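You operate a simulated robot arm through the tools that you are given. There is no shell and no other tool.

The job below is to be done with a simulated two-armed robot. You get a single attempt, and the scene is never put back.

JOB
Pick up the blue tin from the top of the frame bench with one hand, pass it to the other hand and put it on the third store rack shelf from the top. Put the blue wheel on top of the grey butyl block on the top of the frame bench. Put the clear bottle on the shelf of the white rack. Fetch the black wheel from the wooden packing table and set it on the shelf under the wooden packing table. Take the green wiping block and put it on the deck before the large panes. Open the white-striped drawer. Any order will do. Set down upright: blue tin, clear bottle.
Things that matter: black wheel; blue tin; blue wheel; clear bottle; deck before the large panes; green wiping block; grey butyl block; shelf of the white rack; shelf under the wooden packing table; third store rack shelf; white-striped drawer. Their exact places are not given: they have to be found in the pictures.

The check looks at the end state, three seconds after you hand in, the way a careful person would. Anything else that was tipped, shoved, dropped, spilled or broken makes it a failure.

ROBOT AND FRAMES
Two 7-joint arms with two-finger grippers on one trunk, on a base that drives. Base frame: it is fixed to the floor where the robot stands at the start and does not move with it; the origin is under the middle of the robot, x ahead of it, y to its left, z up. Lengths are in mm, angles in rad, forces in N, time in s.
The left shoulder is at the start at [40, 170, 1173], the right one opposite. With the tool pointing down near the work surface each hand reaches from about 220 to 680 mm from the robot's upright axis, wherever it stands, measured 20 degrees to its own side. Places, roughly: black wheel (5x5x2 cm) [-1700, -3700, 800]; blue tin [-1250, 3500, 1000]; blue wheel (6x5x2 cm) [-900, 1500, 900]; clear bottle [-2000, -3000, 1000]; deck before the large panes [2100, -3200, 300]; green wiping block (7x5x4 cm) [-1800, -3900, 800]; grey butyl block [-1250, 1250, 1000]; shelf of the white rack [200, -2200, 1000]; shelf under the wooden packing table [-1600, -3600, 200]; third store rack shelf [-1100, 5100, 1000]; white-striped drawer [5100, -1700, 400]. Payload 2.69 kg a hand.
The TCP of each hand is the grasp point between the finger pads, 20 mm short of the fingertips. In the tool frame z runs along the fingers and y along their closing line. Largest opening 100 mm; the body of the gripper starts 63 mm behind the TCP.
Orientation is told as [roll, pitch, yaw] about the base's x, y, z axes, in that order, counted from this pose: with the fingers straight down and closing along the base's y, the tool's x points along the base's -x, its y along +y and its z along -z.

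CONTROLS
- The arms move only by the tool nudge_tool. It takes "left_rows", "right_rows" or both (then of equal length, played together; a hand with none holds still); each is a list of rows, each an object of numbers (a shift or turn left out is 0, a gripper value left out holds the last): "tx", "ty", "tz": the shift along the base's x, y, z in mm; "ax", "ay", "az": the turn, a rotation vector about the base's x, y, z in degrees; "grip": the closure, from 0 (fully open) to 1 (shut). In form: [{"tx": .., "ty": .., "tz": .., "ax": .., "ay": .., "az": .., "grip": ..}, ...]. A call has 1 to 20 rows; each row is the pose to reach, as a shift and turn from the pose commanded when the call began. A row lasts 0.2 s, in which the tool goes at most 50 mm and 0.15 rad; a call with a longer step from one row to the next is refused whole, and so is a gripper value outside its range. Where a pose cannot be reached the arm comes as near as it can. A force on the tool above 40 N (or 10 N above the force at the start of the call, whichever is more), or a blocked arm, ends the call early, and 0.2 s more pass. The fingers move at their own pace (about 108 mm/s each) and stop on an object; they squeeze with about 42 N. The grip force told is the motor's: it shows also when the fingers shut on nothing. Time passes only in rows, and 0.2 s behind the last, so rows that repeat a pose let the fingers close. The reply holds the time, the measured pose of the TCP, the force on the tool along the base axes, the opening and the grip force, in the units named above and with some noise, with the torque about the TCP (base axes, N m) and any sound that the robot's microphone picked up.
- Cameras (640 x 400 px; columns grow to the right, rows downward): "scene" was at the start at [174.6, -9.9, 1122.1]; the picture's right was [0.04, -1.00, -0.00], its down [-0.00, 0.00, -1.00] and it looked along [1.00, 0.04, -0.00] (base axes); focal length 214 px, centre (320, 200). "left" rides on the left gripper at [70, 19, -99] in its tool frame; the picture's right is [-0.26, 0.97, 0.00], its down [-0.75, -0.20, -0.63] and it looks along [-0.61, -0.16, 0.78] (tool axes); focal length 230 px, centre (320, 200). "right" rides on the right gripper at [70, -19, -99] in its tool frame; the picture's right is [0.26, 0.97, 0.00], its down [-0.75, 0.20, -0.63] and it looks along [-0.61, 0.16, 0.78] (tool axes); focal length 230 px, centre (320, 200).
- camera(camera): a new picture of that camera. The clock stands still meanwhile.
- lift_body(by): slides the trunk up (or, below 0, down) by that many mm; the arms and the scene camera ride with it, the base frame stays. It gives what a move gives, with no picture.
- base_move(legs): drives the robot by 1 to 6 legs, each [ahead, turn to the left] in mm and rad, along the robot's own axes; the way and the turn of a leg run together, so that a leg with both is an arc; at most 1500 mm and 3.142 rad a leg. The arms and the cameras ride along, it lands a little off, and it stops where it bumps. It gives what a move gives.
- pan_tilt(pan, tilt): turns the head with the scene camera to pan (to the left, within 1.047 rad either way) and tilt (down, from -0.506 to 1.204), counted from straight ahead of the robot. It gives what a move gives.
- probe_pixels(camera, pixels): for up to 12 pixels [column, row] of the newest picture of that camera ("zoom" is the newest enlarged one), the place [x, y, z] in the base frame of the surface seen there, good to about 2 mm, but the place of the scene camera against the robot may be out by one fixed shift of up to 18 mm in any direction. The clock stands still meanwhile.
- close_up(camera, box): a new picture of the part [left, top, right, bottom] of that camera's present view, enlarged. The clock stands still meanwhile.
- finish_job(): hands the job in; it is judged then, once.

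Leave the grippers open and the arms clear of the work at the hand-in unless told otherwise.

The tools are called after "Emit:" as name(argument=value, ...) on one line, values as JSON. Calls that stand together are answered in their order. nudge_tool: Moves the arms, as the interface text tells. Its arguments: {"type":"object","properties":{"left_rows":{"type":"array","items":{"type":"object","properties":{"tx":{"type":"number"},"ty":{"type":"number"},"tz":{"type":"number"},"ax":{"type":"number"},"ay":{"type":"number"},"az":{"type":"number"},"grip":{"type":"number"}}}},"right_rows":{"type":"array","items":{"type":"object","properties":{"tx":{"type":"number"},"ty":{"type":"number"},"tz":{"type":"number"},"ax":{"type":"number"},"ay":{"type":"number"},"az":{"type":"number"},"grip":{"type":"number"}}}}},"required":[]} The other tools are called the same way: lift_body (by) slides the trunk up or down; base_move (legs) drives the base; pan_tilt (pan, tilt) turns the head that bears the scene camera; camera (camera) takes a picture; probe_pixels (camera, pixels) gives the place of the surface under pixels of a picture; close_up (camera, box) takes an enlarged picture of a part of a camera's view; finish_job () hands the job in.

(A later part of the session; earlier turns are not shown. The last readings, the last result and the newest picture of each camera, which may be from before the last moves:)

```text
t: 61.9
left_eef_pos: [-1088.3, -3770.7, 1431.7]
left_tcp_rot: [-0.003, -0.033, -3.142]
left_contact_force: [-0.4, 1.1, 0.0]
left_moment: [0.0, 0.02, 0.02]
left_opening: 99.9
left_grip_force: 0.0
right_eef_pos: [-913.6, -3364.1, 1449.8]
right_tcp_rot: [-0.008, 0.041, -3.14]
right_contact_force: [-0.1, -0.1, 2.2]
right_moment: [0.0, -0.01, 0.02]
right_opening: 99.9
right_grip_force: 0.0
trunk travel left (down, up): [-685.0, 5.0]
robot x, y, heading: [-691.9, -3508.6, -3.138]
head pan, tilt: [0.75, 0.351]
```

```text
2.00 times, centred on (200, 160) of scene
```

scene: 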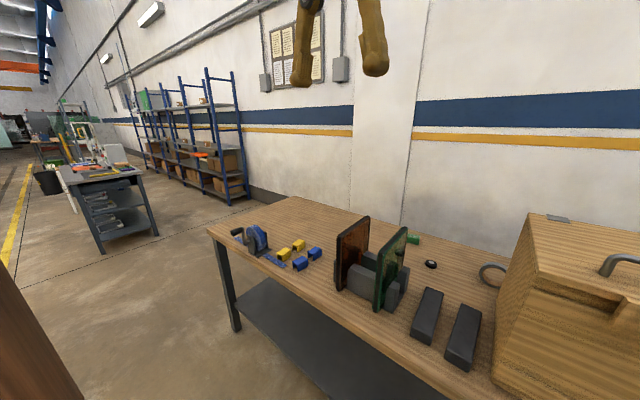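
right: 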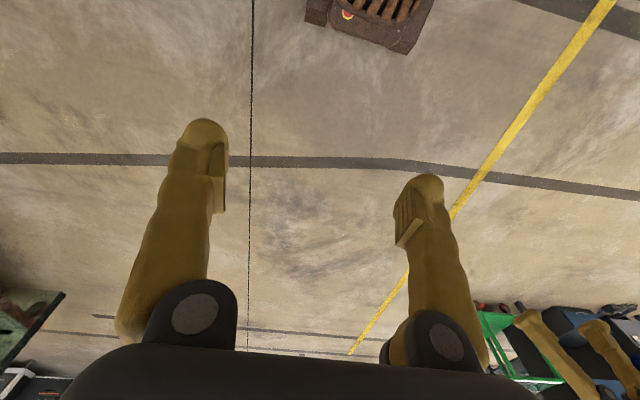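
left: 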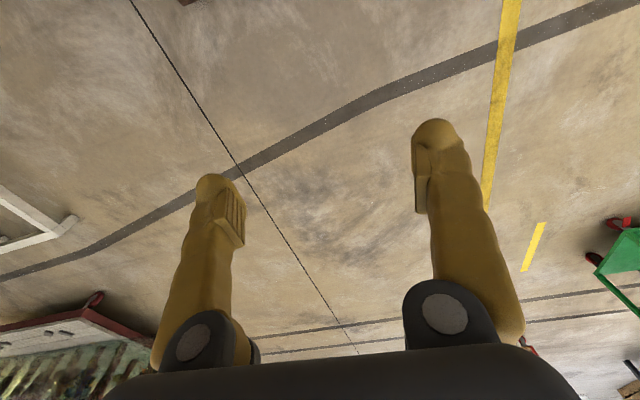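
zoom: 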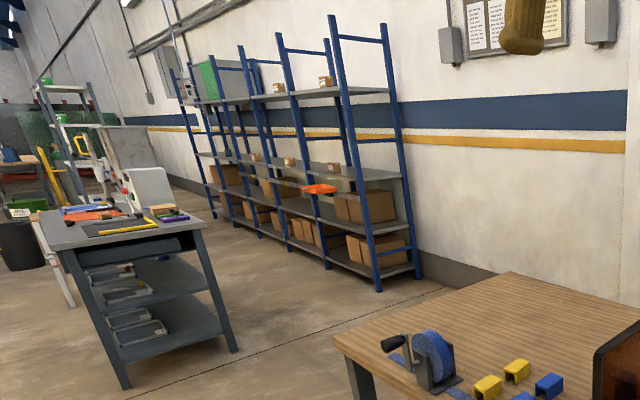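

The far end of the table is at y≈−4800 and free behind. With the trunk high, I drive around: to y≈−5300, along to x≈−2350, then back up behind the table.

Emit:
base_move(legs=[[0, 1.571], [1500, 0], [300, 0], [0, -1.571]])

Emit:
pan_tilt(pan=-0.3, tilt=0.5)

Emit:
camera(camera="scene")

```text
t: 62.8
left_eef_pos: [-1033.1, -3776.1, 1399.9]
left_tcp_rot: [0.0, 0.072, -3.12]
left_contact_force: [0.2, 1.1, -0.2]
left_moment: [-0.07, 0.02, -0.01]
left_opening: 99.9
left_grip_force: 0.0
right_eef_pos: [-870.5, -3363.4, 1445.8]
right_tcp_rot: [-0.01, 0.074, -3.118]
right_contact_force: [0.3, 0.5, -0.1]
right_moment: [-0.03, 0.03, 0.07]
right_opening: 99.7
right_grip_force: 0.0
trunk travel left (down, up): [-685.0, 5.0]
robot x, y, heading: [-690.5, -3508.7, -3.117]
head pan, tilt: [0.75, 0.351]
stopped in leg 1: the robot was blocked; the commanded pose is now the measured one
```

```text
t: 64.1
left_eef_pos: [-1035.0, -3778.1, 1398.7]
left_tcp_rot: [-0.002, 0.07, -3.119]
left_contact_force: [0.0, 0.3, -0.4]
left_moment: [0.02, -0.01, -0.03]
left_opening: 100.1
left_grip_force: 0.1
right_eef_pos: [-871.8, -3367.6, 1446.7]
right_tcp_rot: [-0.012, 0.072, -3.117]
right_contact_force: [-0.3, -0.7, -1.2]
right_moment: [-0.04, 0.0, 0.0]
right_opening: 99.9
right_grip_force: 0.0
trunk travel left (down, up): [-685.0, 5.0]
robot x, y, heading: [-695.3, -3508.2, -3.118]
head pan, tilt: [-0.3, 0.499]
```

```text
taken
```

scene: 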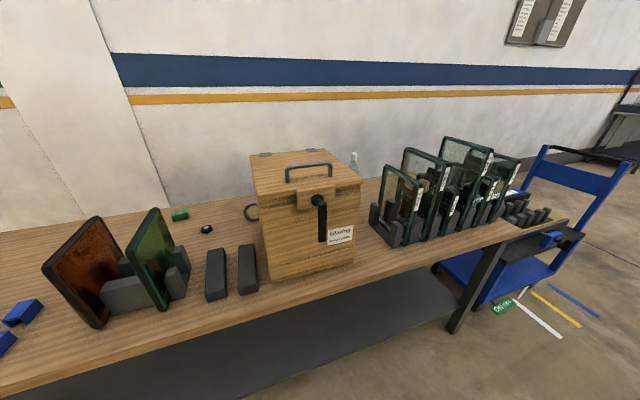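

The turn was reported blocked after 0.02 rad with nothing visible nearby. I check both hand cameras to see if anything is touching.

Emit:
camera(camera="left")

Emit:
camera(camera="right")

Emit:
pan_tilt(pan=1.0, tilt=1.0)

Emit:
camera(camera="scene")

Emit:
pan_tilt(pan=-1.0, tilt=1.0)

Emit:
camera(camera="scene")

```text
taken
```

left: 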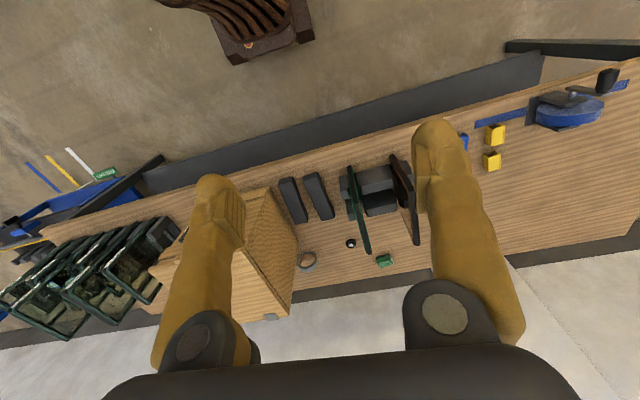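

```text
taken
```

right: 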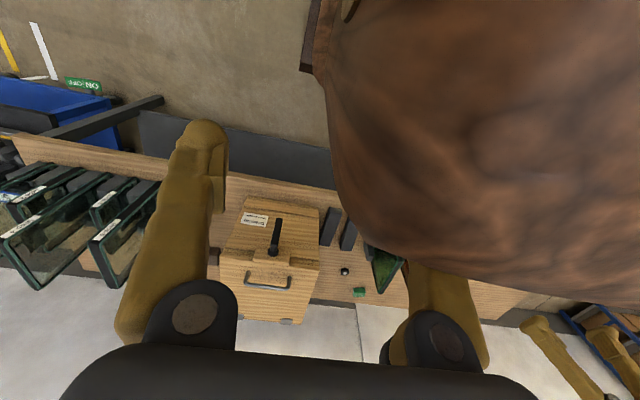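

```text
t: 65.6
left_eef_pos: [-1034.0, -3778.0, 1398.5]
left_tcp_rot: [-0.001, 0.071, -3.117]
left_contact_force: [-0.3, -0.5, 0.0]
left_moment: [-0.01, 0.0, -0.01]
left_opening: 100.1
left_grip_force: 0.0
right_eef_pos: [-872.9, -3367.0, 1445.9]
right_tcp_rot: [-0.01, 0.075, -3.116]
right_contact_force: [-0.5, 0.1, -0.7]
right_moment: [0.0, 0.0, 0.03]
right_opening: 100.2
right_grip_force: 0.0
trunk travel left (down, up): [-685.0, 5.0]
robot x, y, heading: [-691.2, -3507.5, -3.121]
head pan, tilt: [1.0, 1.0]
```

```text
taken
```

scene: 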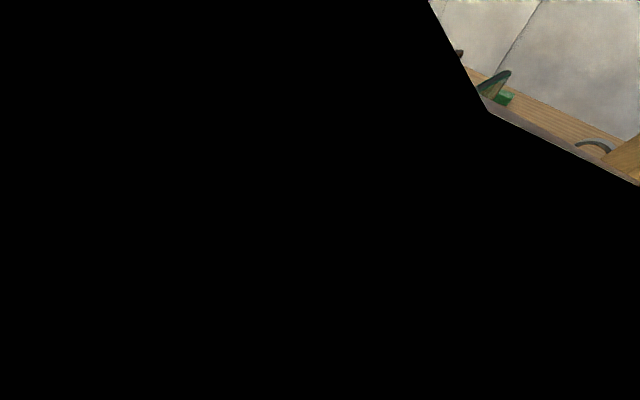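

```text
t: 67.5
left_eef_pos: [-1032.5, -3778.1, 1398.4]
left_tcp_rot: [-0.002, 0.069, -3.116]
left_contact_force: [-0.7, 0.2, 0.2]
left_moment: [0.01, -0.01, -0.03]
left_opening: 99.8
left_grip_force: 0.0
right_eef_pos: [-872.7, -3366.5, 1446.7]
right_tcp_rot: [-0.01, 0.073, -3.117]
right_contact_force: [0.0, 0.4, -0.2]
right_moment: [0.01, -0.03, -0.02]
right_opening: 99.7
right_grip_force: 0.2
trunk travel left (down, up): [-685.0, 5.0]
robot x, y, heading: [-691.7, -3508.0, -3.117]
head pan, tilt: [-1.0, 1.0]
```

```text
taken
```

scene: 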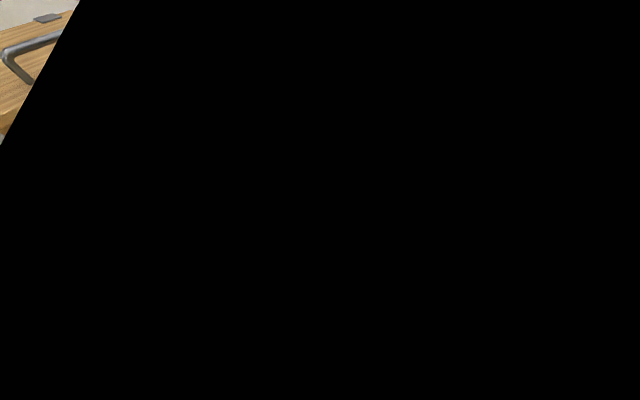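

The right hand camera shows my own trunk very close: the arms have sagged inward and the right arm probably touches the body. I push both hands forward (−x) again.

Emit:
nudge_tool(left_rows=[{"tx": -40}, {"tx": -80}, {"tx": -110}, {"tx": -110}], right_rows=[{"tx": -40, "ty": 10}, {"tx": -80, "ty": 20}, {"tx": -120, "ty": 30}, {"tx": -150, "ty": 40}])

Emit:
camera(camera="right")

Emit:
camera(camera="left")

```text
t: 68.5
left_eef_pos: [-1148.5, -3777.8, 1421.8]
left_tcp_rot: [0.0, -0.009, -3.116]
left_contact_force: [-0.4, 0.4, -0.1]
left_moment: [0.0, -0.01, -0.01]
left_opening: 100.0
left_grip_force: 0.0
right_eef_pos: [-1023.9, -3328.1, 1450.6]
right_tcp_rot: [-0.012, 0.027, -3.117]
right_contact_force: [-0.6, -0.5, 0.2]
right_moment: [-0.02, 0.01, 0.0]
right_opening: 100.2
right_grip_force: 0.0
trunk travel left (down, up): [-685.0, 5.0]
robot x, y, heading: [-690.1, -3507.2, -3.117]
head pan, tilt: [-1.0, 1.0]
```

```text
taken
```

right: 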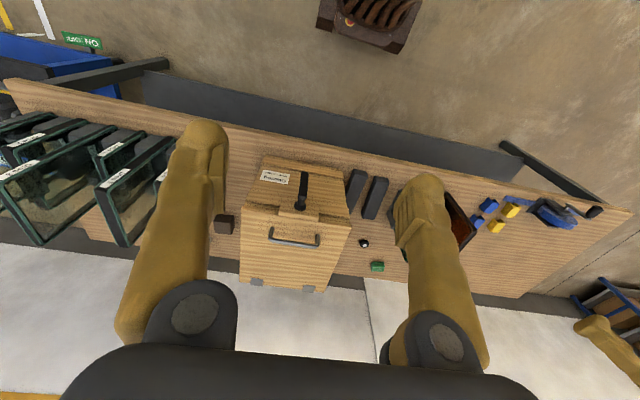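

```text
taken
```

left: 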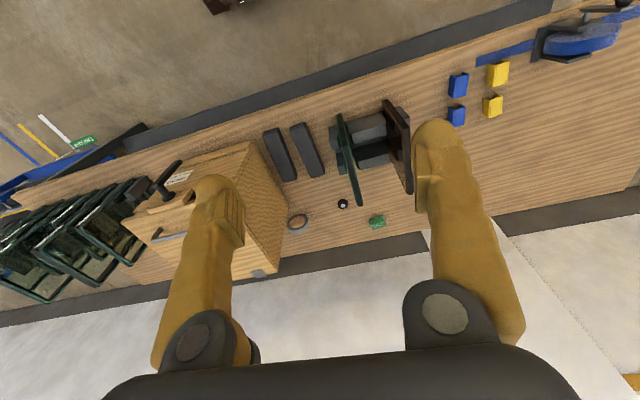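

The arms are clear of the body now. I repeat the drive around the far end of the table.

Emit:
base_move(legs=[[0, 1.547], [1500, 0], [300, 0]])

```text
t: 69.4
left_eef_pos: [-1095.0, -3784.2, 1435.8]
left_tcp_rot: [0.003, -0.038, -3.095]
left_contact_force: [-0.5, 0.5, 0.3]
left_moment: [-0.03, 0.01, -0.01]
left_opening: 100.1
left_grip_force: 0.0
right_eef_pos: [-978.8, -3329.7, 1428.8]
right_tcp_rot: [-0.011, 0.121, -3.093]
right_contact_force: [-0.2, 0.6, 0.1]
right_moment: [-0.05, 0.03, 0.0]
right_opening: 99.9
right_grip_force: 0.1
trunk travel left (down, up): [-685.0, 5.0]
robot x, y, heading: [-689.2, -3505.6, -3.098]
head pan, tilt: [-1.0, 1.0]
stopped in leg 1: the robot was blocked; the commanded pose is now the measured one
```

Blocked again after 0.02 rad although nothing is near. The earlier turns worked with the trunk at its starting height, so I lower the trunk again and retry a small turn.

Emit:
lift_body(by=-285)

Emit:
base_move(legs=[[0, 0.3]])

```text
t: 72.3
left_eef_pos: [-1096.1, -3786.0, 1150.9]
left_tcp_rot: [0.001, -0.035, -3.096]
left_contact_force: [-0.1, 0.0, -0.5]
left_moment: [-0.02, -0.02, 0.0]
left_opening: 99.9
left_grip_force: 0.2
right_eef_pos: [-980.3, -3332.4, 1145.6]
right_tcp_rot: [-0.009, 0.108, -3.091]
right_contact_force: [-0.3, 0.6, 0.9]
right_moment: [-0.07, 0.0, -0.01]
right_opening: 100.1
right_grip_force: 0.1
trunk travel left (down, up): [-400.0, 290.0]
robot x, y, heading: [-694.2, -3511.2, -3.098]
head pan, tilt: [-1.0, 1.0]
```

```text
t: 73.7
left_eef_pos: [-995.7, -3892.8, 1150.3]
left_tcp_rot: [0.0, -0.034, -2.797]
left_contact_force: [0.1, 0.4, 0.2]
left_moment: [-0.01, -0.02, -0.02]
left_opening: 99.8
left_grip_force: 0.1
right_eef_pos: [-1019.9, -3425.9, 1157.7]
right_tcp_rot: [-0.011, 0.063, -2.794]
right_contact_force: [0.0, -0.5, -0.8]
right_moment: [-0.01, -0.02, -0.01]
right_opening: 100.0
right_grip_force: 0.1
trunk travel left (down, up): [-400.0, 290.0]
robot x, y, heading: [-695.9, -3510.4, -2.799]
head pan, tilt: [-1.0, 1.0]
```

With the trunk at its original height turning works. I continue the drive around the far end of the table in this state.

Emit:
base_move(legs=[[0, 1.228], [1500, 0], [300, 0], [0, -1.571]])

Emit:
pan_tilt(pan=-0.3, tilt=0.4)

Emit:
camera(camera="scene")

```text
t: 78.5
left_eef_pos: [-431.5, -3967.7, 1145.8]
left_tcp_rot: [0.004, -0.013, -1.566]
left_contact_force: [-0.6, 0.0, 0.0]
left_moment: [0.06, -0.03, -0.02]
left_opening: 99.7
left_grip_force: 0.1
right_eef_pos: [-880.5, -3833.2, 1154.6]
right_tcp_rot: [-0.009, 0.08, -1.561]
right_contact_force: [-0.8, -0.3, -0.5]
right_moment: [0.05, 0.0, -0.01]
right_opening: 99.8
right_grip_force: 0.0
trunk travel left (down, up): [-400.0, 290.0]
robot x, y, heading: [-695.8, -3600.8, -1.54]
head pan, tilt: [-1.0, 1.0]
stopped in leg 2: the robot was blocked; the commanded pose is now the measured one
```

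```text
t: 79.6
left_eef_pos: [-431.7, -3961.8, 1143.3]
left_tcp_rot: [0.003, -0.008, -1.565]
left_contact_force: [0.5, 0.8, -0.2]
left_moment: [0.02, 0.0, -0.01]
left_opening: 99.9
left_grip_force: 0.0
right_eef_pos: [-878.0, -3828.7, 1153.5]
right_tcp_rot: [-0.01, 0.086, -1.56]
right_contact_force: [-0.4, 0.8, -0.8]
right_moment: [-0.01, 0.03, 0.02]
right_opening: 99.9
right_grip_force: 0.0
trunk travel left (down, up): [-400.0, 290.0]
robot x, y, heading: [-691.6, -3597.8, -1.541]
head pan, tilt: [-0.3, 0.4]
```

```text
taken
```

scene: 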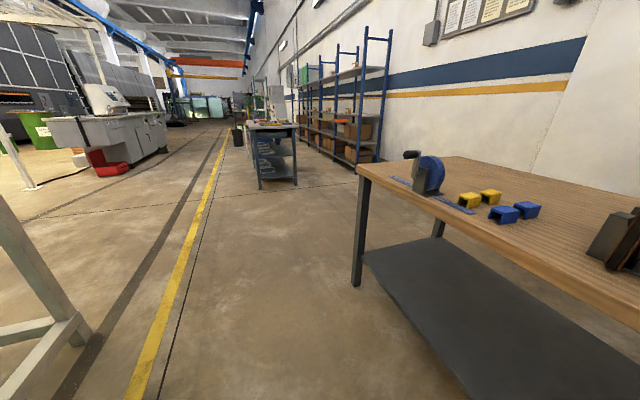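

Blocked again after ~90 mm of straight driving in free aisle. I check the floor around the base, and reposition the arms (right hand outward) in case my own right arm rubs against the body.

Emit:
pan_tilt(pan=0.0, tilt=1.2)

Emit:
camera(camera="scene")

Emit:
camera(camera="left")

Emit:
camera(camera="right")

```text
t: 80.7
left_eef_pos: [-431.4, -3962.8, 1143.2]
left_tcp_rot: [0.0, -0.007, -1.565]
left_contact_force: [-0.1, 0.3, -0.8]
left_moment: [0.02, 0.02, 0.0]
left_opening: 100.0
left_grip_force: 0.0
right_eef_pos: [-879.1, -3830.0, 1154.0]
right_tcp_rot: [-0.013, 0.088, -1.562]
right_contact_force: [-0.3, 0.2, 0.0]
right_moment: [0.02, 0.01, 0.01]
right_opening: 100.1
right_grip_force: 0.0
trunk travel left (down, up): [-400.0, 290.0]
robot x, y, heading: [-696.8, -3600.0, -1.538]
head pan, tilt: [0.0, 1.201]
```

```text
taken
```

scene: 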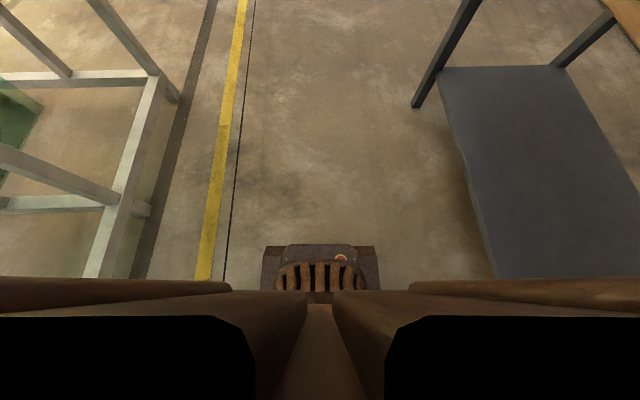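

```text
taken
```

left: 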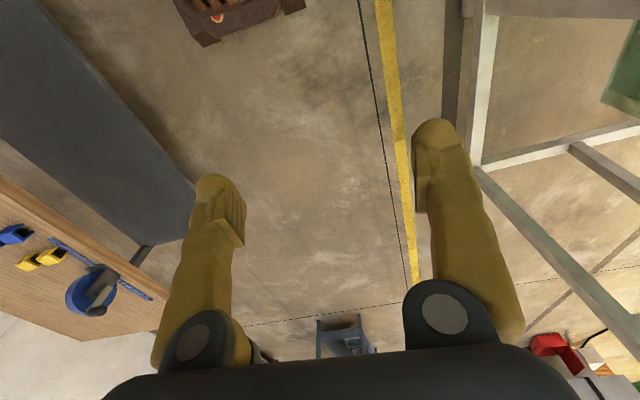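

```text
taken
```

right: 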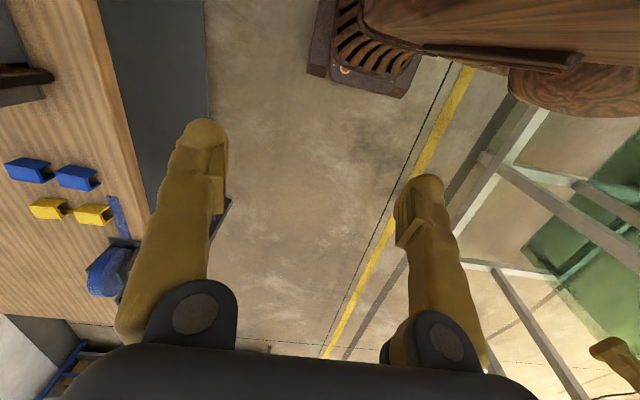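

Nothing is near the base on the floor. I test what the arms do: a zero-shift nudge shows whether they return to a commanded pose.

Emit:
nudge_tool(left_rows=[{"tx": 0}, {"tx": 0}], right_rows=[{"tx": 0}, {"tx": 0}])

Emit:
probe_pixels(camera="scene", pixels=[[120, 200], [150, 95], [95, 270], [50, 50], [60, 170], [440, 80], [290, 245], [375, 250]])

```text
t: 81.3
left_eef_pos: [-430.1, -3961.7, 1143.3]
left_tcp_rot: [0.002, -0.005, -1.567]
left_contact_force: [-0.5, -0.1, 0.0]
left_moment: [-0.03, 0.0, 0.04]
left_opening: 99.8
left_grip_force: 0.1
right_eef_pos: [-879.4, -3829.1, 1154.2]
right_tcp_rot: [-0.013, 0.087, -1.561]
right_contact_force: [0.4, -0.4, -0.3]
right_moment: [0.03, 0.04, 0.03]
right_opening: 99.9
right_grip_force: 0.1
trunk travel left (down, up): [-400.0, 290.0]
robot x, y, heading: [-694.4, -3599.0, -1.54]
head pan, tilt: [0.0, 1.201]
```

```text
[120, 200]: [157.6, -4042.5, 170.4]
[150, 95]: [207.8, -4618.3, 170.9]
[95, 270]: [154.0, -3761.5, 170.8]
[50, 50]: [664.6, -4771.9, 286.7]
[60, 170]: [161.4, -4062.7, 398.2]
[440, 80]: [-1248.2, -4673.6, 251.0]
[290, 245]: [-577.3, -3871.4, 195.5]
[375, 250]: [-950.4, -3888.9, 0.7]
```

Nothing close to the base. I move the hands outward/forward (forward is −y now) and try a short 100 mm leg.

Emit:
nudge_tool(left_rows=[{"ty": -35}, {"ty": -70}, {"ty": -100}, {"ty": -100}], right_rows=[{"tx": -20, "ty": -40}, {"tx": -40, "ty": -80}, {"tx": -55, "ty": -120}, {"tx": -70, "ty": -160}])

Emit:
base_move(legs=[[100, 0]])

```text
t: 82.3
left_eef_pos: [-429.9, -4064.5, 1163.6]
left_tcp_rot: [0.003, -0.073, -1.565]
left_contact_force: [0.4, -0.7, 0.3]
left_moment: [0.01, 0.03, 0.02]
left_opening: 100.1
left_grip_force: 0.1
right_eef_pos: [-949.7, -3990.8, 1163.6]
right_tcp_rot: [-0.009, 0.033, -1.558]
right_contact_force: [-0.1, -0.7, -0.3]
right_moment: [0.03, -0.01, -0.01]
right_opening: 99.9
right_grip_force: 0.0
trunk travel left (down, up): [-400.0, 290.0]
robot x, y, heading: [-696.3, -3598.5, -1.537]
head pan, tilt: [0.0, 1.201]
```

```text
t: 83.5
left_eef_pos: [-426.2, -4156.3, 1169.2]
left_tcp_rot: [0.003, -0.081, -1.563]
left_contact_force: [-0.3, 0.3, 0.4]
left_moment: [0.05, 0.02, 0.01]
left_opening: 100.0
left_grip_force: 0.0
right_eef_pos: [-945.7, -4083.4, 1166.0]
right_tcp_rot: [-0.008, 0.03, -1.558]
right_contact_force: [0.2, 0.0, 0.4]
right_moment: [0.02, 0.03, 0.01]
right_opening: 100.2
right_grip_force: 0.0
trunk travel left (down, up): [-400.0, 290.0]
robot x, y, heading: [-691.5, -3699.3, -1.537]
head pan, tilt: [0.0, 1.201]
```

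That worked with the arms further out. I continue with the drive to y≈−5250.

Emit:
base_move(legs=[[0, -0.034], [1500, 0]])

```text
t: 91.3
left_eef_pos: [-438.0, -5664.7, 1167.3]
left_tcp_rot: [0.003, -0.078, -1.594]
left_contact_force: [-0.2, -0.6, -0.1]
left_moment: [0.03, -0.04, -0.01]
left_opening: 100.0
left_grip_force: 0.1
right_eef_pos: [-955.6, -5576.7, 1165.3]
right_tcp_rot: [-0.011, 0.031, -1.586]
right_contact_force: [-0.6, -0.4, -0.4]
right_moment: [0.03, 0.02, -0.01]
right_opening: 100.2
right_grip_force: 0.1
trunk travel left (down, up): [-400.0, 290.0]
robot x, y, heading: [-693.8, -5191.9, -1.566]
head pan, tilt: [0.0, 1.201]
```

Now at (−694,−5192). I go 160 mm further, turn to face −x and drive to x≈−2345.

Emit:
base_move(legs=[[160, 0], [0, -1.574], [1500, 0], [150, 0]])

Emit:
pan_tilt(pan=-0.9, tilt=0.4)

Emit:
camera(camera="scene")

```text
t: 104.5
left_eef_pos: [-2720.4, -5612.8, 1183.8]
left_tcp_rot: [0.0, -0.082, 3.128]
left_contact_force: [-0.5, 0.1, -0.3]
left_moment: [0.0, 0.03, -0.03]
left_opening: 100.1
left_grip_force: 0.1
right_eef_pos: [-2642.9, -5096.4, 1140.5]
right_tcp_rot: [-0.009, 0.112, 3.127]
right_contact_force: [0.1, 0.1, 1.5]
right_moment: [-0.02, 0.02, -0.03]
right_opening: 100.1
right_grip_force: 0.0
trunk travel left (down, up): [-400.0, 290.0]
robot x, y, heading: [-2303.2, -5355.7, -3.137]
head pan, tilt: [0.0, 1.201]
stopped in leg 4: the force on the tool passed its limit at 203 N (the readings are from after the stop); the commanded pose is now the measured one
```

```text
t: 105.7
left_eef_pos: [-2720.5, -5614.4, 1185.3]
left_tcp_rot: [-0.002, -0.083, 3.129]
left_contact_force: [-0.3, -0.8, 0.0]
left_moment: [-0.01, 0.02, -0.01]
left_opening: 99.9
left_grip_force: 0.1
right_eef_pos: [-2643.6, -5097.6, 1140.6]
right_tcp_rot: [-0.013, 0.112, 3.128]
right_contact_force: [0.6, 0.6, 0.3]
right_moment: [0.02, -0.01, 0.01]
right_opening: 100.2
right_grip_force: 0.1
trunk travel left (down, up): [-400.0, 290.0]
robot x, y, heading: [-2304.1, -5361.4, -3.135]
head pan, tilt: [-0.901, 0.4]
```

```text
taken
```

scene: 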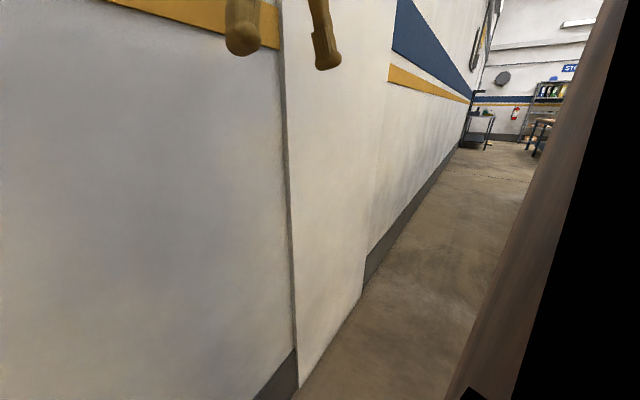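

The left hand touched the wall (the wall is at x≈−2790 here, closer than I assumed). I back off 150 mm, then turn right to face +y and look.

Emit:
base_move(legs=[[-150, 0]])

Emit:
nudge_tool(left_rows=[{"tx": 20, "tz": 30}, {"tx": 40, "tz": 60}, {"tx": 50, "tz": 95}, {"tx": 50, "tz": 95}], right_rows=[{"tz": 40}, {"tz": 80}, {"tz": 120}, {"tz": 140, "ay": 5}])

```text
t: 107.1
left_eef_pos: [-2572.3, -5614.0, 1182.5]
left_tcp_rot: [-0.002, -0.077, 3.13]
left_contact_force: [0.6, 0.3, -0.7]
left_moment: [-0.03, -0.03, 0.0]
left_opening: 100.0
left_grip_force: 0.2
right_eef_pos: [-2496.1, -5097.3, 1141.7]
right_tcp_rot: [-0.013, 0.109, 3.13]
right_contact_force: [-0.8, -0.1, -1.4]
right_moment: [-0.02, -0.06, -0.01]
right_opening: 100.0
right_grip_force: 0.0
trunk travel left (down, up): [-400.0, 290.0]
robot x, y, heading: [-2156.8, -5361.6, -3.134]
head pan, tilt: [-0.901, 0.4]
```

```text
t: 108.1
left_eef_pos: [-2534.3, -5631.6, 1280.1]
left_tcp_rot: [-0.004, -0.073, 3.133]
left_contact_force: [0.3, 0.8, 0.7]
left_moment: [0.0, 0.0, -0.03]
left_opening: 100.4
left_grip_force: 0.1
left hand out of reach, approached as far as the arm can: row 1, 2, 3, 4
right_eef_pos: [-2477.2, -5097.3, 1283.6]
right_tcp_rot: [-0.012, 0.022, 3.129]
right_contact_force: [-1.1, 0.3, -0.1]
right_moment: [0.01, 0.05, -0.01]
right_opening: 100.0
right_grip_force: 0.0
trunk travel left (down, up): [-400.0, 290.0]
robot x, y, heading: [-2153.5, -5358.7, -3.132]
head pan, tilt: [-0.901, 0.4]
```

Both hands are higher now. I turn right to heading ≈1.667 (towards +y, slightly to the wall) and look along the gap.

Emit:
base_move(legs=[[0, -1.484]])

Emit:
pan_tilt(pan=0.0, tilt=0.5)

Emit:
camera(camera="scene")

```text
t: 112.2
left_eef_pos: [-2453.3, -4999.9, 1279.8]
left_tcp_rot: [-0.004, -0.068, 1.639]
left_contact_force: [-0.5, 0.7, -1.1]
left_moment: [-0.01, 0.02, -0.05]
left_opening: 99.6
left_grip_force: 0.1
right_eef_pos: [-1917.4, -5016.7, 1283.0]
right_tcp_rot: [-0.012, 0.02, 1.638]
right_contact_force: [0.8, 0.1, -0.5]
right_moment: [0.0, 0.01, -0.01]
right_opening: 100.0
right_grip_force: 0.0
trunk travel left (down, up): [-400.0, 290.0]
robot x, y, heading: [-2161.4, -5359.9, 1.66]
head pan, tilt: [-0.901, 0.4]
```

```text
t: 113.4
left_eef_pos: [-2453.8, -5012.2, 1265.6]
left_tcp_rot: [-0.016, -0.021, 1.639]
left_contact_force: [-0.4, -0.5, 0.3]
left_moment: [-0.05, 0.0, 0.01]
left_opening: 100.0
left_grip_force: 0.1
right_eef_pos: [-1914.9, -5029.2, 1272.9]
right_tcp_rot: [-0.014, 0.062, 1.637]
right_contact_force: [0.6, -0.3, -0.2]
right_moment: [0.01, 0.03, -0.01]
right_opening: 99.7
right_grip_force: 0.0
trunk travel left (down, up): [-400.0, 290.0]
robot x, y, heading: [-2159.2, -5363.0, 1.657]
head pan, tilt: [0.0, 0.499]
```

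```text
taken
```

scene: 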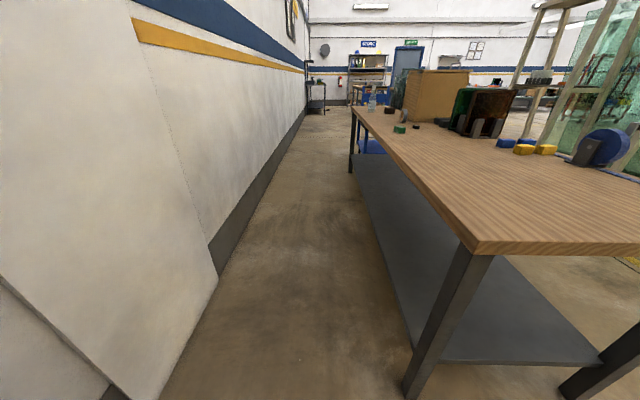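

The gap behind the table is free, bottle visible at (372,103). I probe gap width (wall pilaster, table back edge, shelf back edge).

Emit:
probe_pixels(camera="scene", pixels=[[150, 220], [190, 380], [215, 280], [470, 243], [410, 165], [370, 122], [400, 290], [372, 210], [372, 103], [400, 129], [417, 126], [408, 390]])

Emit:
close_up(camera="scene", box=[320, 70, 560, 190])

```text
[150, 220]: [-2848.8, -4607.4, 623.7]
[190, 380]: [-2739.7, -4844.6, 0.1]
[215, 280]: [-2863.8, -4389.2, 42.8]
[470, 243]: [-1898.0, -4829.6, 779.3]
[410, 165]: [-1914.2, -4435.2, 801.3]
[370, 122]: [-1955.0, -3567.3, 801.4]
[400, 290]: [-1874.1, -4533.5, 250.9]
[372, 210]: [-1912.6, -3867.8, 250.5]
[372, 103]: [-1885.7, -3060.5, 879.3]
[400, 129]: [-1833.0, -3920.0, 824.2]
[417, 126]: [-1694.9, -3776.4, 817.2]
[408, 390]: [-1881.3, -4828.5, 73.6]
```

```text
2.67 times, centred on (440, 130) of scene
```

zoom: 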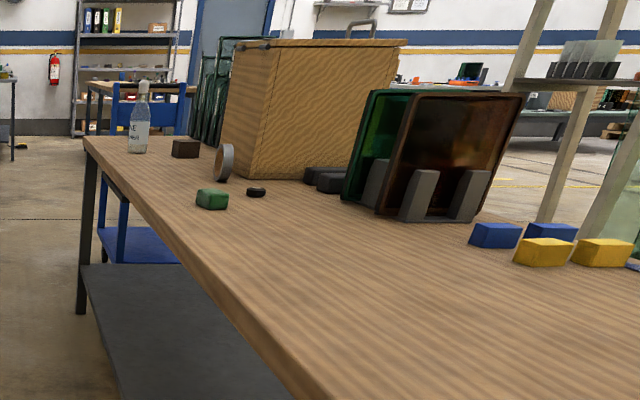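

I correct for the scene camera's shift (≈(−17,−8) in robot axes): wheel ≈(−1704,−3758), bottle ≈(−1895,−3028), table back edge ≈(−1955) here. I check heights of box and panes before swinging the arms over them.

Emit:
probe_pixels(camera="scene", pixels=[[440, 70], [466, 72], [455, 80], [405, 80], [411, 72], [505, 89], [463, 89], [372, 90], [410, 100]])

Emit:
base_move(legs=[[0, -0.027], [1500, 0], [210, 0]])

```text
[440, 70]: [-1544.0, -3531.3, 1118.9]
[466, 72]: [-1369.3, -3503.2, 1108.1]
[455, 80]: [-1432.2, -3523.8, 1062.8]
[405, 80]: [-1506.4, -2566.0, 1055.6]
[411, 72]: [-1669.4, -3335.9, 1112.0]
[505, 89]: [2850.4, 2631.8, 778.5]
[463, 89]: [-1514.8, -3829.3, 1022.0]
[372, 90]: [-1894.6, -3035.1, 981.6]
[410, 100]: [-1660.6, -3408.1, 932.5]
```

```text
t: 122.5
left_eef_pos: [-2513.9, -3285.4, 1281.8]
left_tcp_rot: [-0.011, -0.046, 1.586]
left_contact_force: [0.4, -0.3, -0.2]
left_moment: [0.02, 0.03, 0.02]
left_opening: 100.0
left_grip_force: 0.1
right_eef_pos: [-1973.7, -3340.0, 1285.3]
right_tcp_rot: [-0.013, 0.013, 1.584]
right_contact_force: [-0.2, 0.1, -0.3]
right_moment: [0.02, -0.04, 0.01]
right_opening: 100.1
right_grip_force: 0.0
trunk travel left (down, up): [-400.0, 290.0]
robot x, y, heading: [-2232.7, -3655.1, 1.606]
head pan, tilt: [0.0, 0.499]
```

Box top is z≈1119, hands at 1285, fine. But turning here would swing my base corner into the lower shelf's edge, so I first shuffle toward the wall to x≈−2320, then face the table.

Emit:
base_move(legs=[[0, 0.2], [380, 0], [0, -0.235], [-390, 0]])

```text
t: 128.5
left_eef_pos: [-2597.5, -3303.5, 1281.5]
left_tcp_rot: [-0.023, -0.024, 1.553]
left_contact_force: [0.0, 0.1, -0.1]
left_moment: [-0.02, 0.01, 0.03]
left_opening: 100.1
left_grip_force: 0.0
right_eef_pos: [-2051.0, -3385.5, 1286.3]
right_tcp_rot: [-0.014, 0.008, 1.551]
right_contact_force: [0.1, -0.1, 0.2]
right_moment: [0.03, 0.03, 0.0]
right_opening: 99.9
right_grip_force: 0.0
trunk travel left (down, up): [-400.0, 290.0]
robot x, y, heading: [-2322.1, -3671.5, 1.571]
head pan, tilt: [0.0, 0.499]
```

Now at (−2322,−3671); I turn right to face the table (+x) and look with scene and right cameras.

Emit:
base_move(legs=[[0, -1.571]])

Emit:
pan_tilt(pan=0.0, tilt=0.7)

Emit:
camera(camera="scene")

Emit:
camera(camera="right")

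```text
t: 132.9
left_eef_pos: [-1958.1, -3394.9, 1282.1]
left_tcp_rot: [-0.04, 0.004, -0.032]
left_contact_force: [-0.4, 0.0, -1.1]
left_moment: [0.0, -0.04, 0.01]
left_opening: 100.2
left_grip_force: 0.1
right_eef_pos: [-2059.1, -3945.3, 1288.7]
right_tcp_rot: [-0.014, 0.004, -0.031]
right_contact_force: [0.3, 0.3, 0.2]
right_moment: [-0.01, 0.03, 0.0]
right_opening: 99.9
right_grip_force: 0.0
trunk travel left (down, up): [-400.0, 290.0]
robot x, y, heading: [-2321.9, -3664.3, -0.013]
head pan, tilt: [0.0, 0.499]
```

```text
t: 133.6
left_eef_pos: [-1974.8, -3392.6, 1267.0]
left_tcp_rot: [-0.051, 0.049, -0.03]
left_contact_force: [-0.5, 0.2, -0.4]
left_moment: [-0.03, -0.01, 0.01]
left_opening: 100.2
left_grip_force: 0.1
right_eef_pos: [-2074.4, -3945.4, 1281.4]
right_tcp_rot: [-0.018, 0.039, -0.032]
right_contact_force: [-0.1, -0.3, 0.1]
right_moment: [0.01, -0.03, -0.02]
right_opening: 99.7
right_grip_force: 0.0
trunk travel left (down, up): [-400.0, 290.0]
robot x, y, heading: [-2320.4, -3662.7, -0.018]
head pan, tilt: [0.0, 0.7]
```

```text
taken
```

scene: 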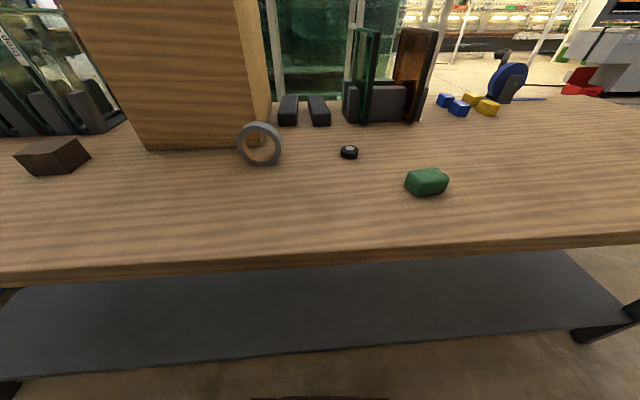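

```text
taken
```

right: 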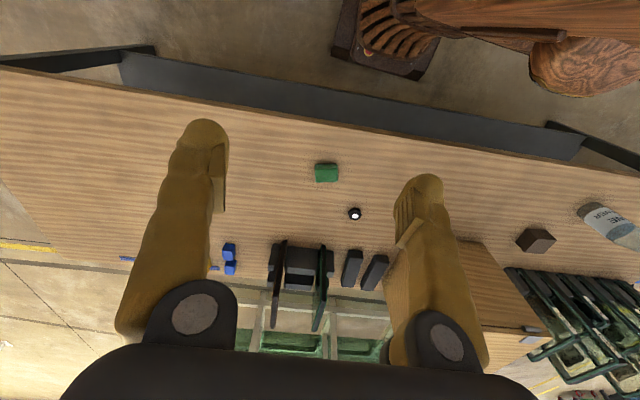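

A clear view now: wheel at (354,213), green block at (326,172) in the right hand camera. I probe precise positions with it.

Emit:
probe_pixels(camera="right", pixels=[[354, 213], [354, 210], [326, 172], [318, 168], [335, 180], [326, 163], [340, 90], [340, 118], [326, 133], [300, 240], [536, 240], [600, 215]])

Emit:
close_up(camera="right", box=[280, 130, 420, 240])

Emit:
probe_pixels(camera="scene", pixels=[[349, 152], [427, 176], [412, 188], [445, 187], [262, 150], [300, 262], [300, 355], [355, 120], [52, 150]])

```text
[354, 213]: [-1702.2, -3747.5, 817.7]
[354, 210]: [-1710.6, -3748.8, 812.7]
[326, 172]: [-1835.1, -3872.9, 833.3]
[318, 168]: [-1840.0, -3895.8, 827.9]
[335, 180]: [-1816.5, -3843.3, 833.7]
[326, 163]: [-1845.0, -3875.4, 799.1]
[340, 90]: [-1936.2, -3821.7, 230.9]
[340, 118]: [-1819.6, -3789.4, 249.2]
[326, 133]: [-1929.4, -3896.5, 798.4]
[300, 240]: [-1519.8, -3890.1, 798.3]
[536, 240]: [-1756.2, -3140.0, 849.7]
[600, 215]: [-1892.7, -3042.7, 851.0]
```

```text
3.64 times, centred on (350, 185) of right
```

zoom: 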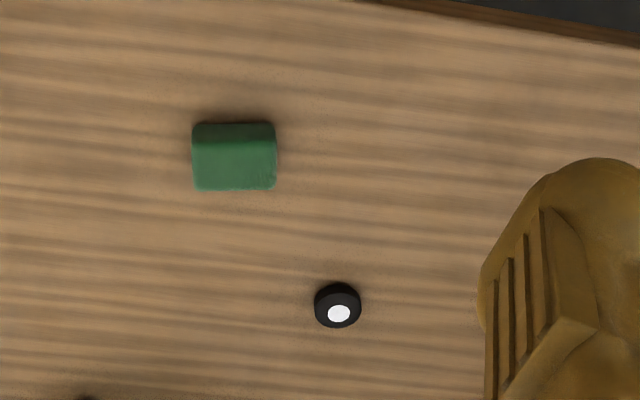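

```text
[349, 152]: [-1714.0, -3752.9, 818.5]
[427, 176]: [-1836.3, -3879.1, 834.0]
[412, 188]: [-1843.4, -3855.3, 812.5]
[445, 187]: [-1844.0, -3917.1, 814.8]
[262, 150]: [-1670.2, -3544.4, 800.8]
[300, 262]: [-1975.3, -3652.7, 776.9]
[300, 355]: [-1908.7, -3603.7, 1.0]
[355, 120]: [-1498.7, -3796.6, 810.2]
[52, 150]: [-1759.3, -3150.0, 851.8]
```

Wheel ≈(−1702,−3748), top z≈818; green block centre ≈(−1828,−3873), top z≈838. I drive 60 mm ahead for a comfortable reach, then bring the right hand above the wheel.

Emit:
base_move(legs=[[60, 0]])

Emit:
nudge_tool(right_rows=[{"tx": 0, "tz": 0}])

```text
t: 134.6
left_eef_pos: [-1927.2, -3394.7, 1279.1]
left_tcp_rot: [-0.042, 0.013, -0.028]
left_contact_force: [0.5, -0.6, 1.7]
left_moment: [0.07, -0.03, 0.0]
left_opening: 99.9
left_grip_force: 0.0
right_eef_pos: [-2025.8, -3946.7, 1288.3]
right_tcp_rot: [-0.014, 0.006, -0.03]
right_contact_force: [0.1, 0.4, 0.9]
right_moment: [0.0, -0.01, -0.01]
right_opening: 100.0
right_grip_force: 0.0
trunk travel left (down, up): [-400.0, 290.0]
robot x, y, heading: [-2262.5, -3662.3, -0.016]
head pan, tilt: [0.0, 0.7]
```

```text
t: 135.0
left_eef_pos: [-1912.5, -3392.1, 1259.5]
left_tcp_rot: [-0.062, 0.073, -0.03]
left_contact_force: [0.5, 0.0, -1.2]
left_moment: [-0.03, 0.05, -0.02]
left_opening: 100.1
left_grip_force: 0.0
right_eef_pos: [-2012.7, -3945.9, 1278.0]
right_tcp_rot: [-0.016, 0.056, -0.028]
right_contact_force: [0.8, -0.2, 0.2]
right_moment: [0.03, 0.06, 0.02]
right_opening: 99.9
right_grip_force: 0.1
trunk travel left (down, up): [-400.0, 290.0]
robot x, y, heading: [-2265.7, -3663.6, -0.012]
head pan, tilt: [0.0, 0.7]
```

I move the right hand in steps to above the wheel at about (−1705,−3748,1000), straightening the tool.

Emit:
nudge_tool(right_rows=[{"tx": 28, "ty": 18, "tz": -25, "ay": -0.5}, {"tx": 56, "ty": 36, "tz": -50, "ay": -1}, {"tx": 84, "ty": 54, "tz": -76, "ay": -1.5}, {"tx": 112, "ty": 72, "tz": -101, "ay": -2}, {"tx": 140, "ty": 90, "tz": -126, "ay": -2.5}, {"tx": 168, "ty": 108, "tz": -152, "ay": -3}, {"tx": 196, "ty": 126, "tz": -177, "ay": -3.2}, {"tx": 224, "ty": 144, "tz": -202, "ay": -3.2}, {"tx": 252, "ty": 162, "tz": -227, "ay": -3.2}, {"tx": 280, "ty": 180, "tz": -252, "ay": -3.2}, {"tx": 308, "ty": 198, "tz": -278, "ay": -3.2}, {"tx": 308, "ty": 198, "tz": -278, "ay": -3.2}])

Emit:
camera(camera="right")

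```text
t: 137.6
left_eef_pos: [-1921.1, -3393.0, 1261.6]
left_tcp_rot: [-0.062, 0.073, -0.028]
left_contact_force: [0.2, -0.3, 0.6]
left_moment: [0.01, -0.01, -0.01]
left_opening: 99.8
left_grip_force: 0.2
right_eef_pos: [-1718.6, -3746.6, 1011.0]
right_tcp_rot: [-0.012, -0.05, -0.03]
right_contact_force: [-0.3, -0.2, 0.0]
right_moment: [0.03, 0.0, 0.01]
right_opening: 100.1
right_grip_force: 0.1
trunk travel left (down, up): [-400.0, 290.0]
robot x, y, heading: [-2262.2, -3662.4, -0.014]
head pan, tilt: [0.0, 0.7]
```

```text
taken
```

right: 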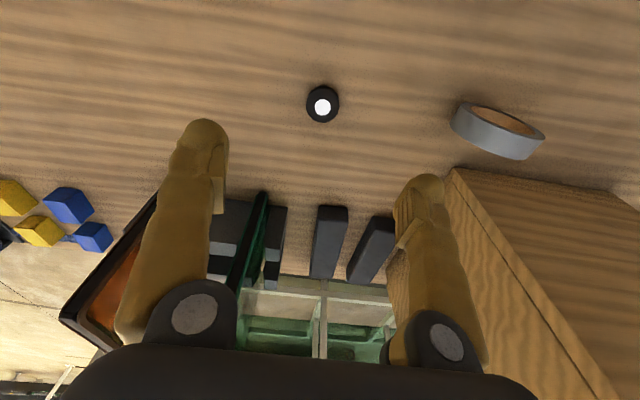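

The wheel is at (322,105) in this picture. I probe its outline for exact centre.

Emit:
probe_pixels(camera="right", pixels=[[322, 106], [322, 95], [308, 105], [337, 105], [322, 88], [322, 121], [265, 200], [287, 208], [330, 207], [455, 172]])

Emit:
close_up(camera="right", box=[282, 75, 362, 135])

```text
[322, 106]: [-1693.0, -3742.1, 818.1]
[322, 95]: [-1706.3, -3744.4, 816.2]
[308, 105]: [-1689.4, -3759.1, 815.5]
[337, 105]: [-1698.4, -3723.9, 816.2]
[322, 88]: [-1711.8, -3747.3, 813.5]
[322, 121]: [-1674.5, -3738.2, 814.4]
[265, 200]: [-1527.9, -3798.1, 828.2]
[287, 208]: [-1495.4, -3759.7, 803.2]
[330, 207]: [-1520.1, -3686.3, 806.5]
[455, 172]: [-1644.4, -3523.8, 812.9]
```

```text
6.67 times, centred on (322, 105) of right
```

zoom: 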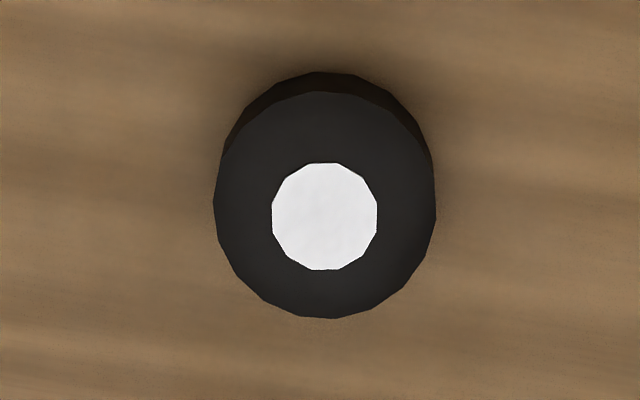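

Wheel centre is (−1693,−3742), top 818, about 40 mm across. I go down to z≈870 with corrections.

Emit:
nudge_tool(right_rows=[{"tx": 8, "ty": 2, "tz": -35, "ay": 0.8}, {"tx": 16, "ty": 4, "tz": -70, "ay": 1.6}, {"tx": 25, "ty": 5, "tz": -105, "ay": 2.5}, {"tx": 25, "ty": 5, "tz": -140, "ay": 2.9}, {"tx": 25, "ty": 5, "tz": -140, "ay": 2.9}, {"tx": 25, "ty": 5, "tz": -140, "ay": 2.9}])

Emit:
camera(camera="right")

```text
t: 139.0
left_eef_pos: [-1920.0, -3392.5, 1259.9]
left_tcp_rot: [-0.064, 0.075, -0.028]
left_contact_force: [0.1, 0.0, -0.7]
left_moment: [0.0, 0.0, 0.02]
left_opening: 100.1
left_grip_force: 0.1
right_eef_pos: [-1692.5, -3742.3, 870.0]
right_tcp_rot: [-0.014, 0.0, -0.03]
right_contact_force: [-0.1, 0.7, 0.4]
right_moment: [-0.02, -0.03, 0.0]
right_opening: 100.0
right_grip_force: 0.1
trunk travel left (down, up): [-400.0, 290.0]
robot x, y, heading: [-2266.4, -3661.9, -0.014]
head pan, tilt: [0.0, 0.7]
```

```text
taken
```

right: 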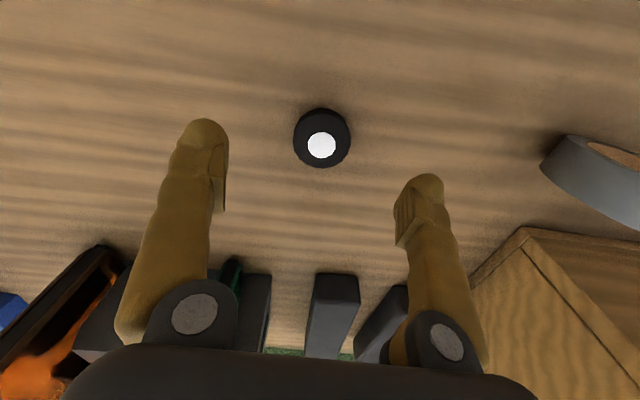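

Tracking is precise here. I probe the wheel once more from this close.

Emit:
probe_pixels(camera="right", pixels=[[321, 145], [321, 120], [297, 137], [347, 137], [321, 112], [321, 165]])

```text
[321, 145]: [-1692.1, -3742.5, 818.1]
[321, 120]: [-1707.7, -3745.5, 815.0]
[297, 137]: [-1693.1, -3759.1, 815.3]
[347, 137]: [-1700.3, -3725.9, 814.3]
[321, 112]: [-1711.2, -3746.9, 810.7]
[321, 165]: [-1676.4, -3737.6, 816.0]
```

Centre confirmed at (−1694,−3742). I descend to z≈823 and close the gripper.

Emit:
nudge_tool(right_rows=[{"tx": -1, "tz": -25}, {"tx": -1, "tz": -46}, {"tx": -1, "tz": -47}, {"tx": -1, "tz": -47, "grip": 0.4}, {"tx": -1, "tz": -47, "grip": 0.8}, {"tx": -1, "tz": -47, "grip": 1}, {"tx": -1, "tz": -47, "grip": 1}, {"tx": -1, "tz": -47, "grip": 1}])

```text
t: 139.6
left_eef_pos: [-1937.7, -3389.2, 1246.5]
left_tcp_rot: [-0.088, 0.121, -0.029]
left_contact_force: [-0.2, 0.2, -0.2]
left_moment: [-0.03, -0.08, 0.0]
left_opening: 99.9
left_grip_force: 0.1
right_eef_pos: [-1705.9, -3743.3, 833.0]
right_tcp_rot: [-0.017, -0.02, -0.029]
right_contact_force: [0.0, 1.3, 0.5]
right_moment: [0.03, -0.11, 0.02]
right_opening: 100.0
right_grip_force: 0.1
trunk travel left (down, up): [-400.0, 290.0]
robot x, y, heading: [-2262.9, -3663.5, -0.012]
head pan, tilt: [0.0, 0.7]
stopped in row 3 (right hand): the arm was blocked; the commanded pose is now the measured one
```

The call stopped as "arm blocked" at z≈833, with tiny forces. I look at the right and scene pictures to see whether the arm touches the table edge.

Emit:
camera(camera="right")

Emit:
pan_tilt(pan=-0.6, tilt=0.6)

Emit:
camera(camera="scene")

Emit:
camera(camera="left")

```text
taken
```

right: 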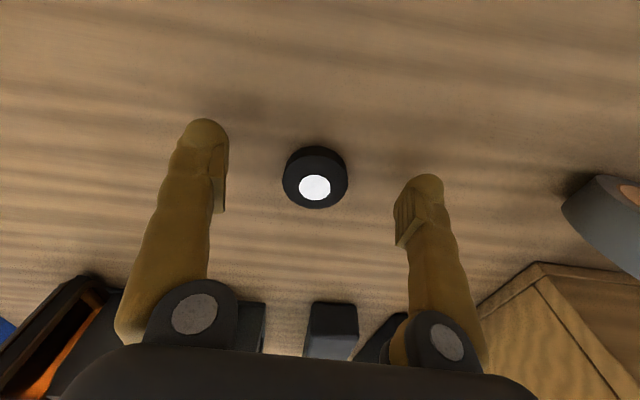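

```text
t: 140.6
left_eef_pos: [-1934.7, -3389.8, 1248.5]
left_tcp_rot: [-0.085, 0.12, -0.025]
left_contact_force: [0.7, -0.3, -0.2]
left_moment: [0.0, 0.01, -0.03]
left_opening: 100.1
left_grip_force: 0.1
right_eef_pos: [-1702.8, -3743.8, 832.1]
right_tcp_rot: [-0.016, -0.015, -0.031]
right_contact_force: [0.4, 0.7, -0.5]
right_moment: [0.02, 0.01, 0.01]
right_opening: 99.9
right_grip_force: 0.1
trunk travel left (down, up): [-400.0, 290.0]
robot x, y, heading: [-2263.5, -3666.6, -0.014]
head pan, tilt: [-0.6, 0.6]
```

```text
taken
```

scene: 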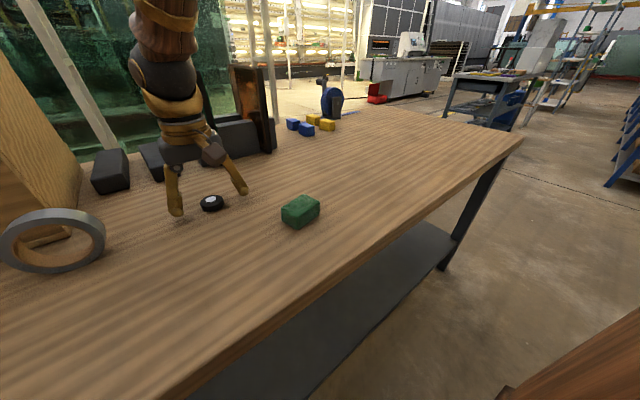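

```text
taken
```

left: 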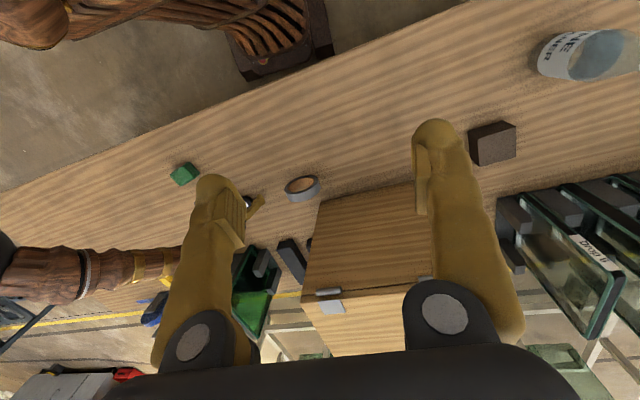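

The arm looks free of the table. The measured pose held steady afterwards, so I carefully try again in smaller steps: recentre by +11 mm in x and lower by 9 mm.

Emit:
nudge_tool(right_rows=[{"tx": 5, "tz": -3}, {"tx": 10, "tz": -6}, {"tx": 10, "tz": -9}, {"tx": 10, "tz": -9}])

```text
t: 141.5
left_eef_pos: [-1953.8, -3387.5, 1234.6]
left_tcp_rot: [-0.112, 0.166, -0.031]
left_contact_force: [-1.1, 0.3, 0.9]
left_moment: [-0.05, -0.03, -0.01]
left_opening: 100.0
left_grip_force: 0.0
right_eef_pos: [-1706.6, -3741.2, 833.8]
right_tcp_rot: [-0.017, -0.035, -0.031]
right_contact_force: [-0.8, -0.2, 0.1]
right_moment: [-0.03, -0.06, 0.02]
right_opening: 100.1
right_grip_force: 0.2
trunk travel left (down, up): [-400.0, 290.0]
robot x, y, heading: [-2265.2, -3666.4, -0.014]
head pan, tilt: [-0.6, 0.6]
stopped in row 4 (right hand): the arm was blocked; the commanded pose is now the measured one
```

Both hands slid back ~15 mm again – it looks like a fixed lean offset each time the command is re-synced. I compensate for it: command +25 in x and −20 in z in small steps.

Emit:
nudge_tool(right_rows=[{"tx": 8, "tz": -6}, {"tx": 16, "tz": -12}, {"tx": 24, "tz": -18}, {"tx": 24, "tz": -19}, {"tx": 24, "tz": -19}])

```text
t: 142.3
left_eef_pos: [-1969.4, -3385.5, 1223.2]
left_tcp_rot: [-0.134, 0.21, -0.031]
left_contact_force: [-0.1, 0.3, 0.7]
left_moment: [-0.01, -0.1, -0.03]
left_opening: 100.0
left_grip_force: 0.1
right_eef_pos: [-1696.5, -3741.5, 827.9]
right_tcp_rot: [-0.02, -0.043, -0.027]
right_contact_force: [-0.2, -0.5, 0.4]
right_moment: [-0.02, -0.03, 0.01]
right_opening: 99.9
right_grip_force: 0.1
trunk travel left (down, up): [-400.0, 290.0]
robot x, y, heading: [-2262.2, -3664.7, -0.011]
head pan, tilt: [-0.6, 0.6]
stopped in row 3 (right hand): the arm was blocked; the commanded pose is now the measured one
```

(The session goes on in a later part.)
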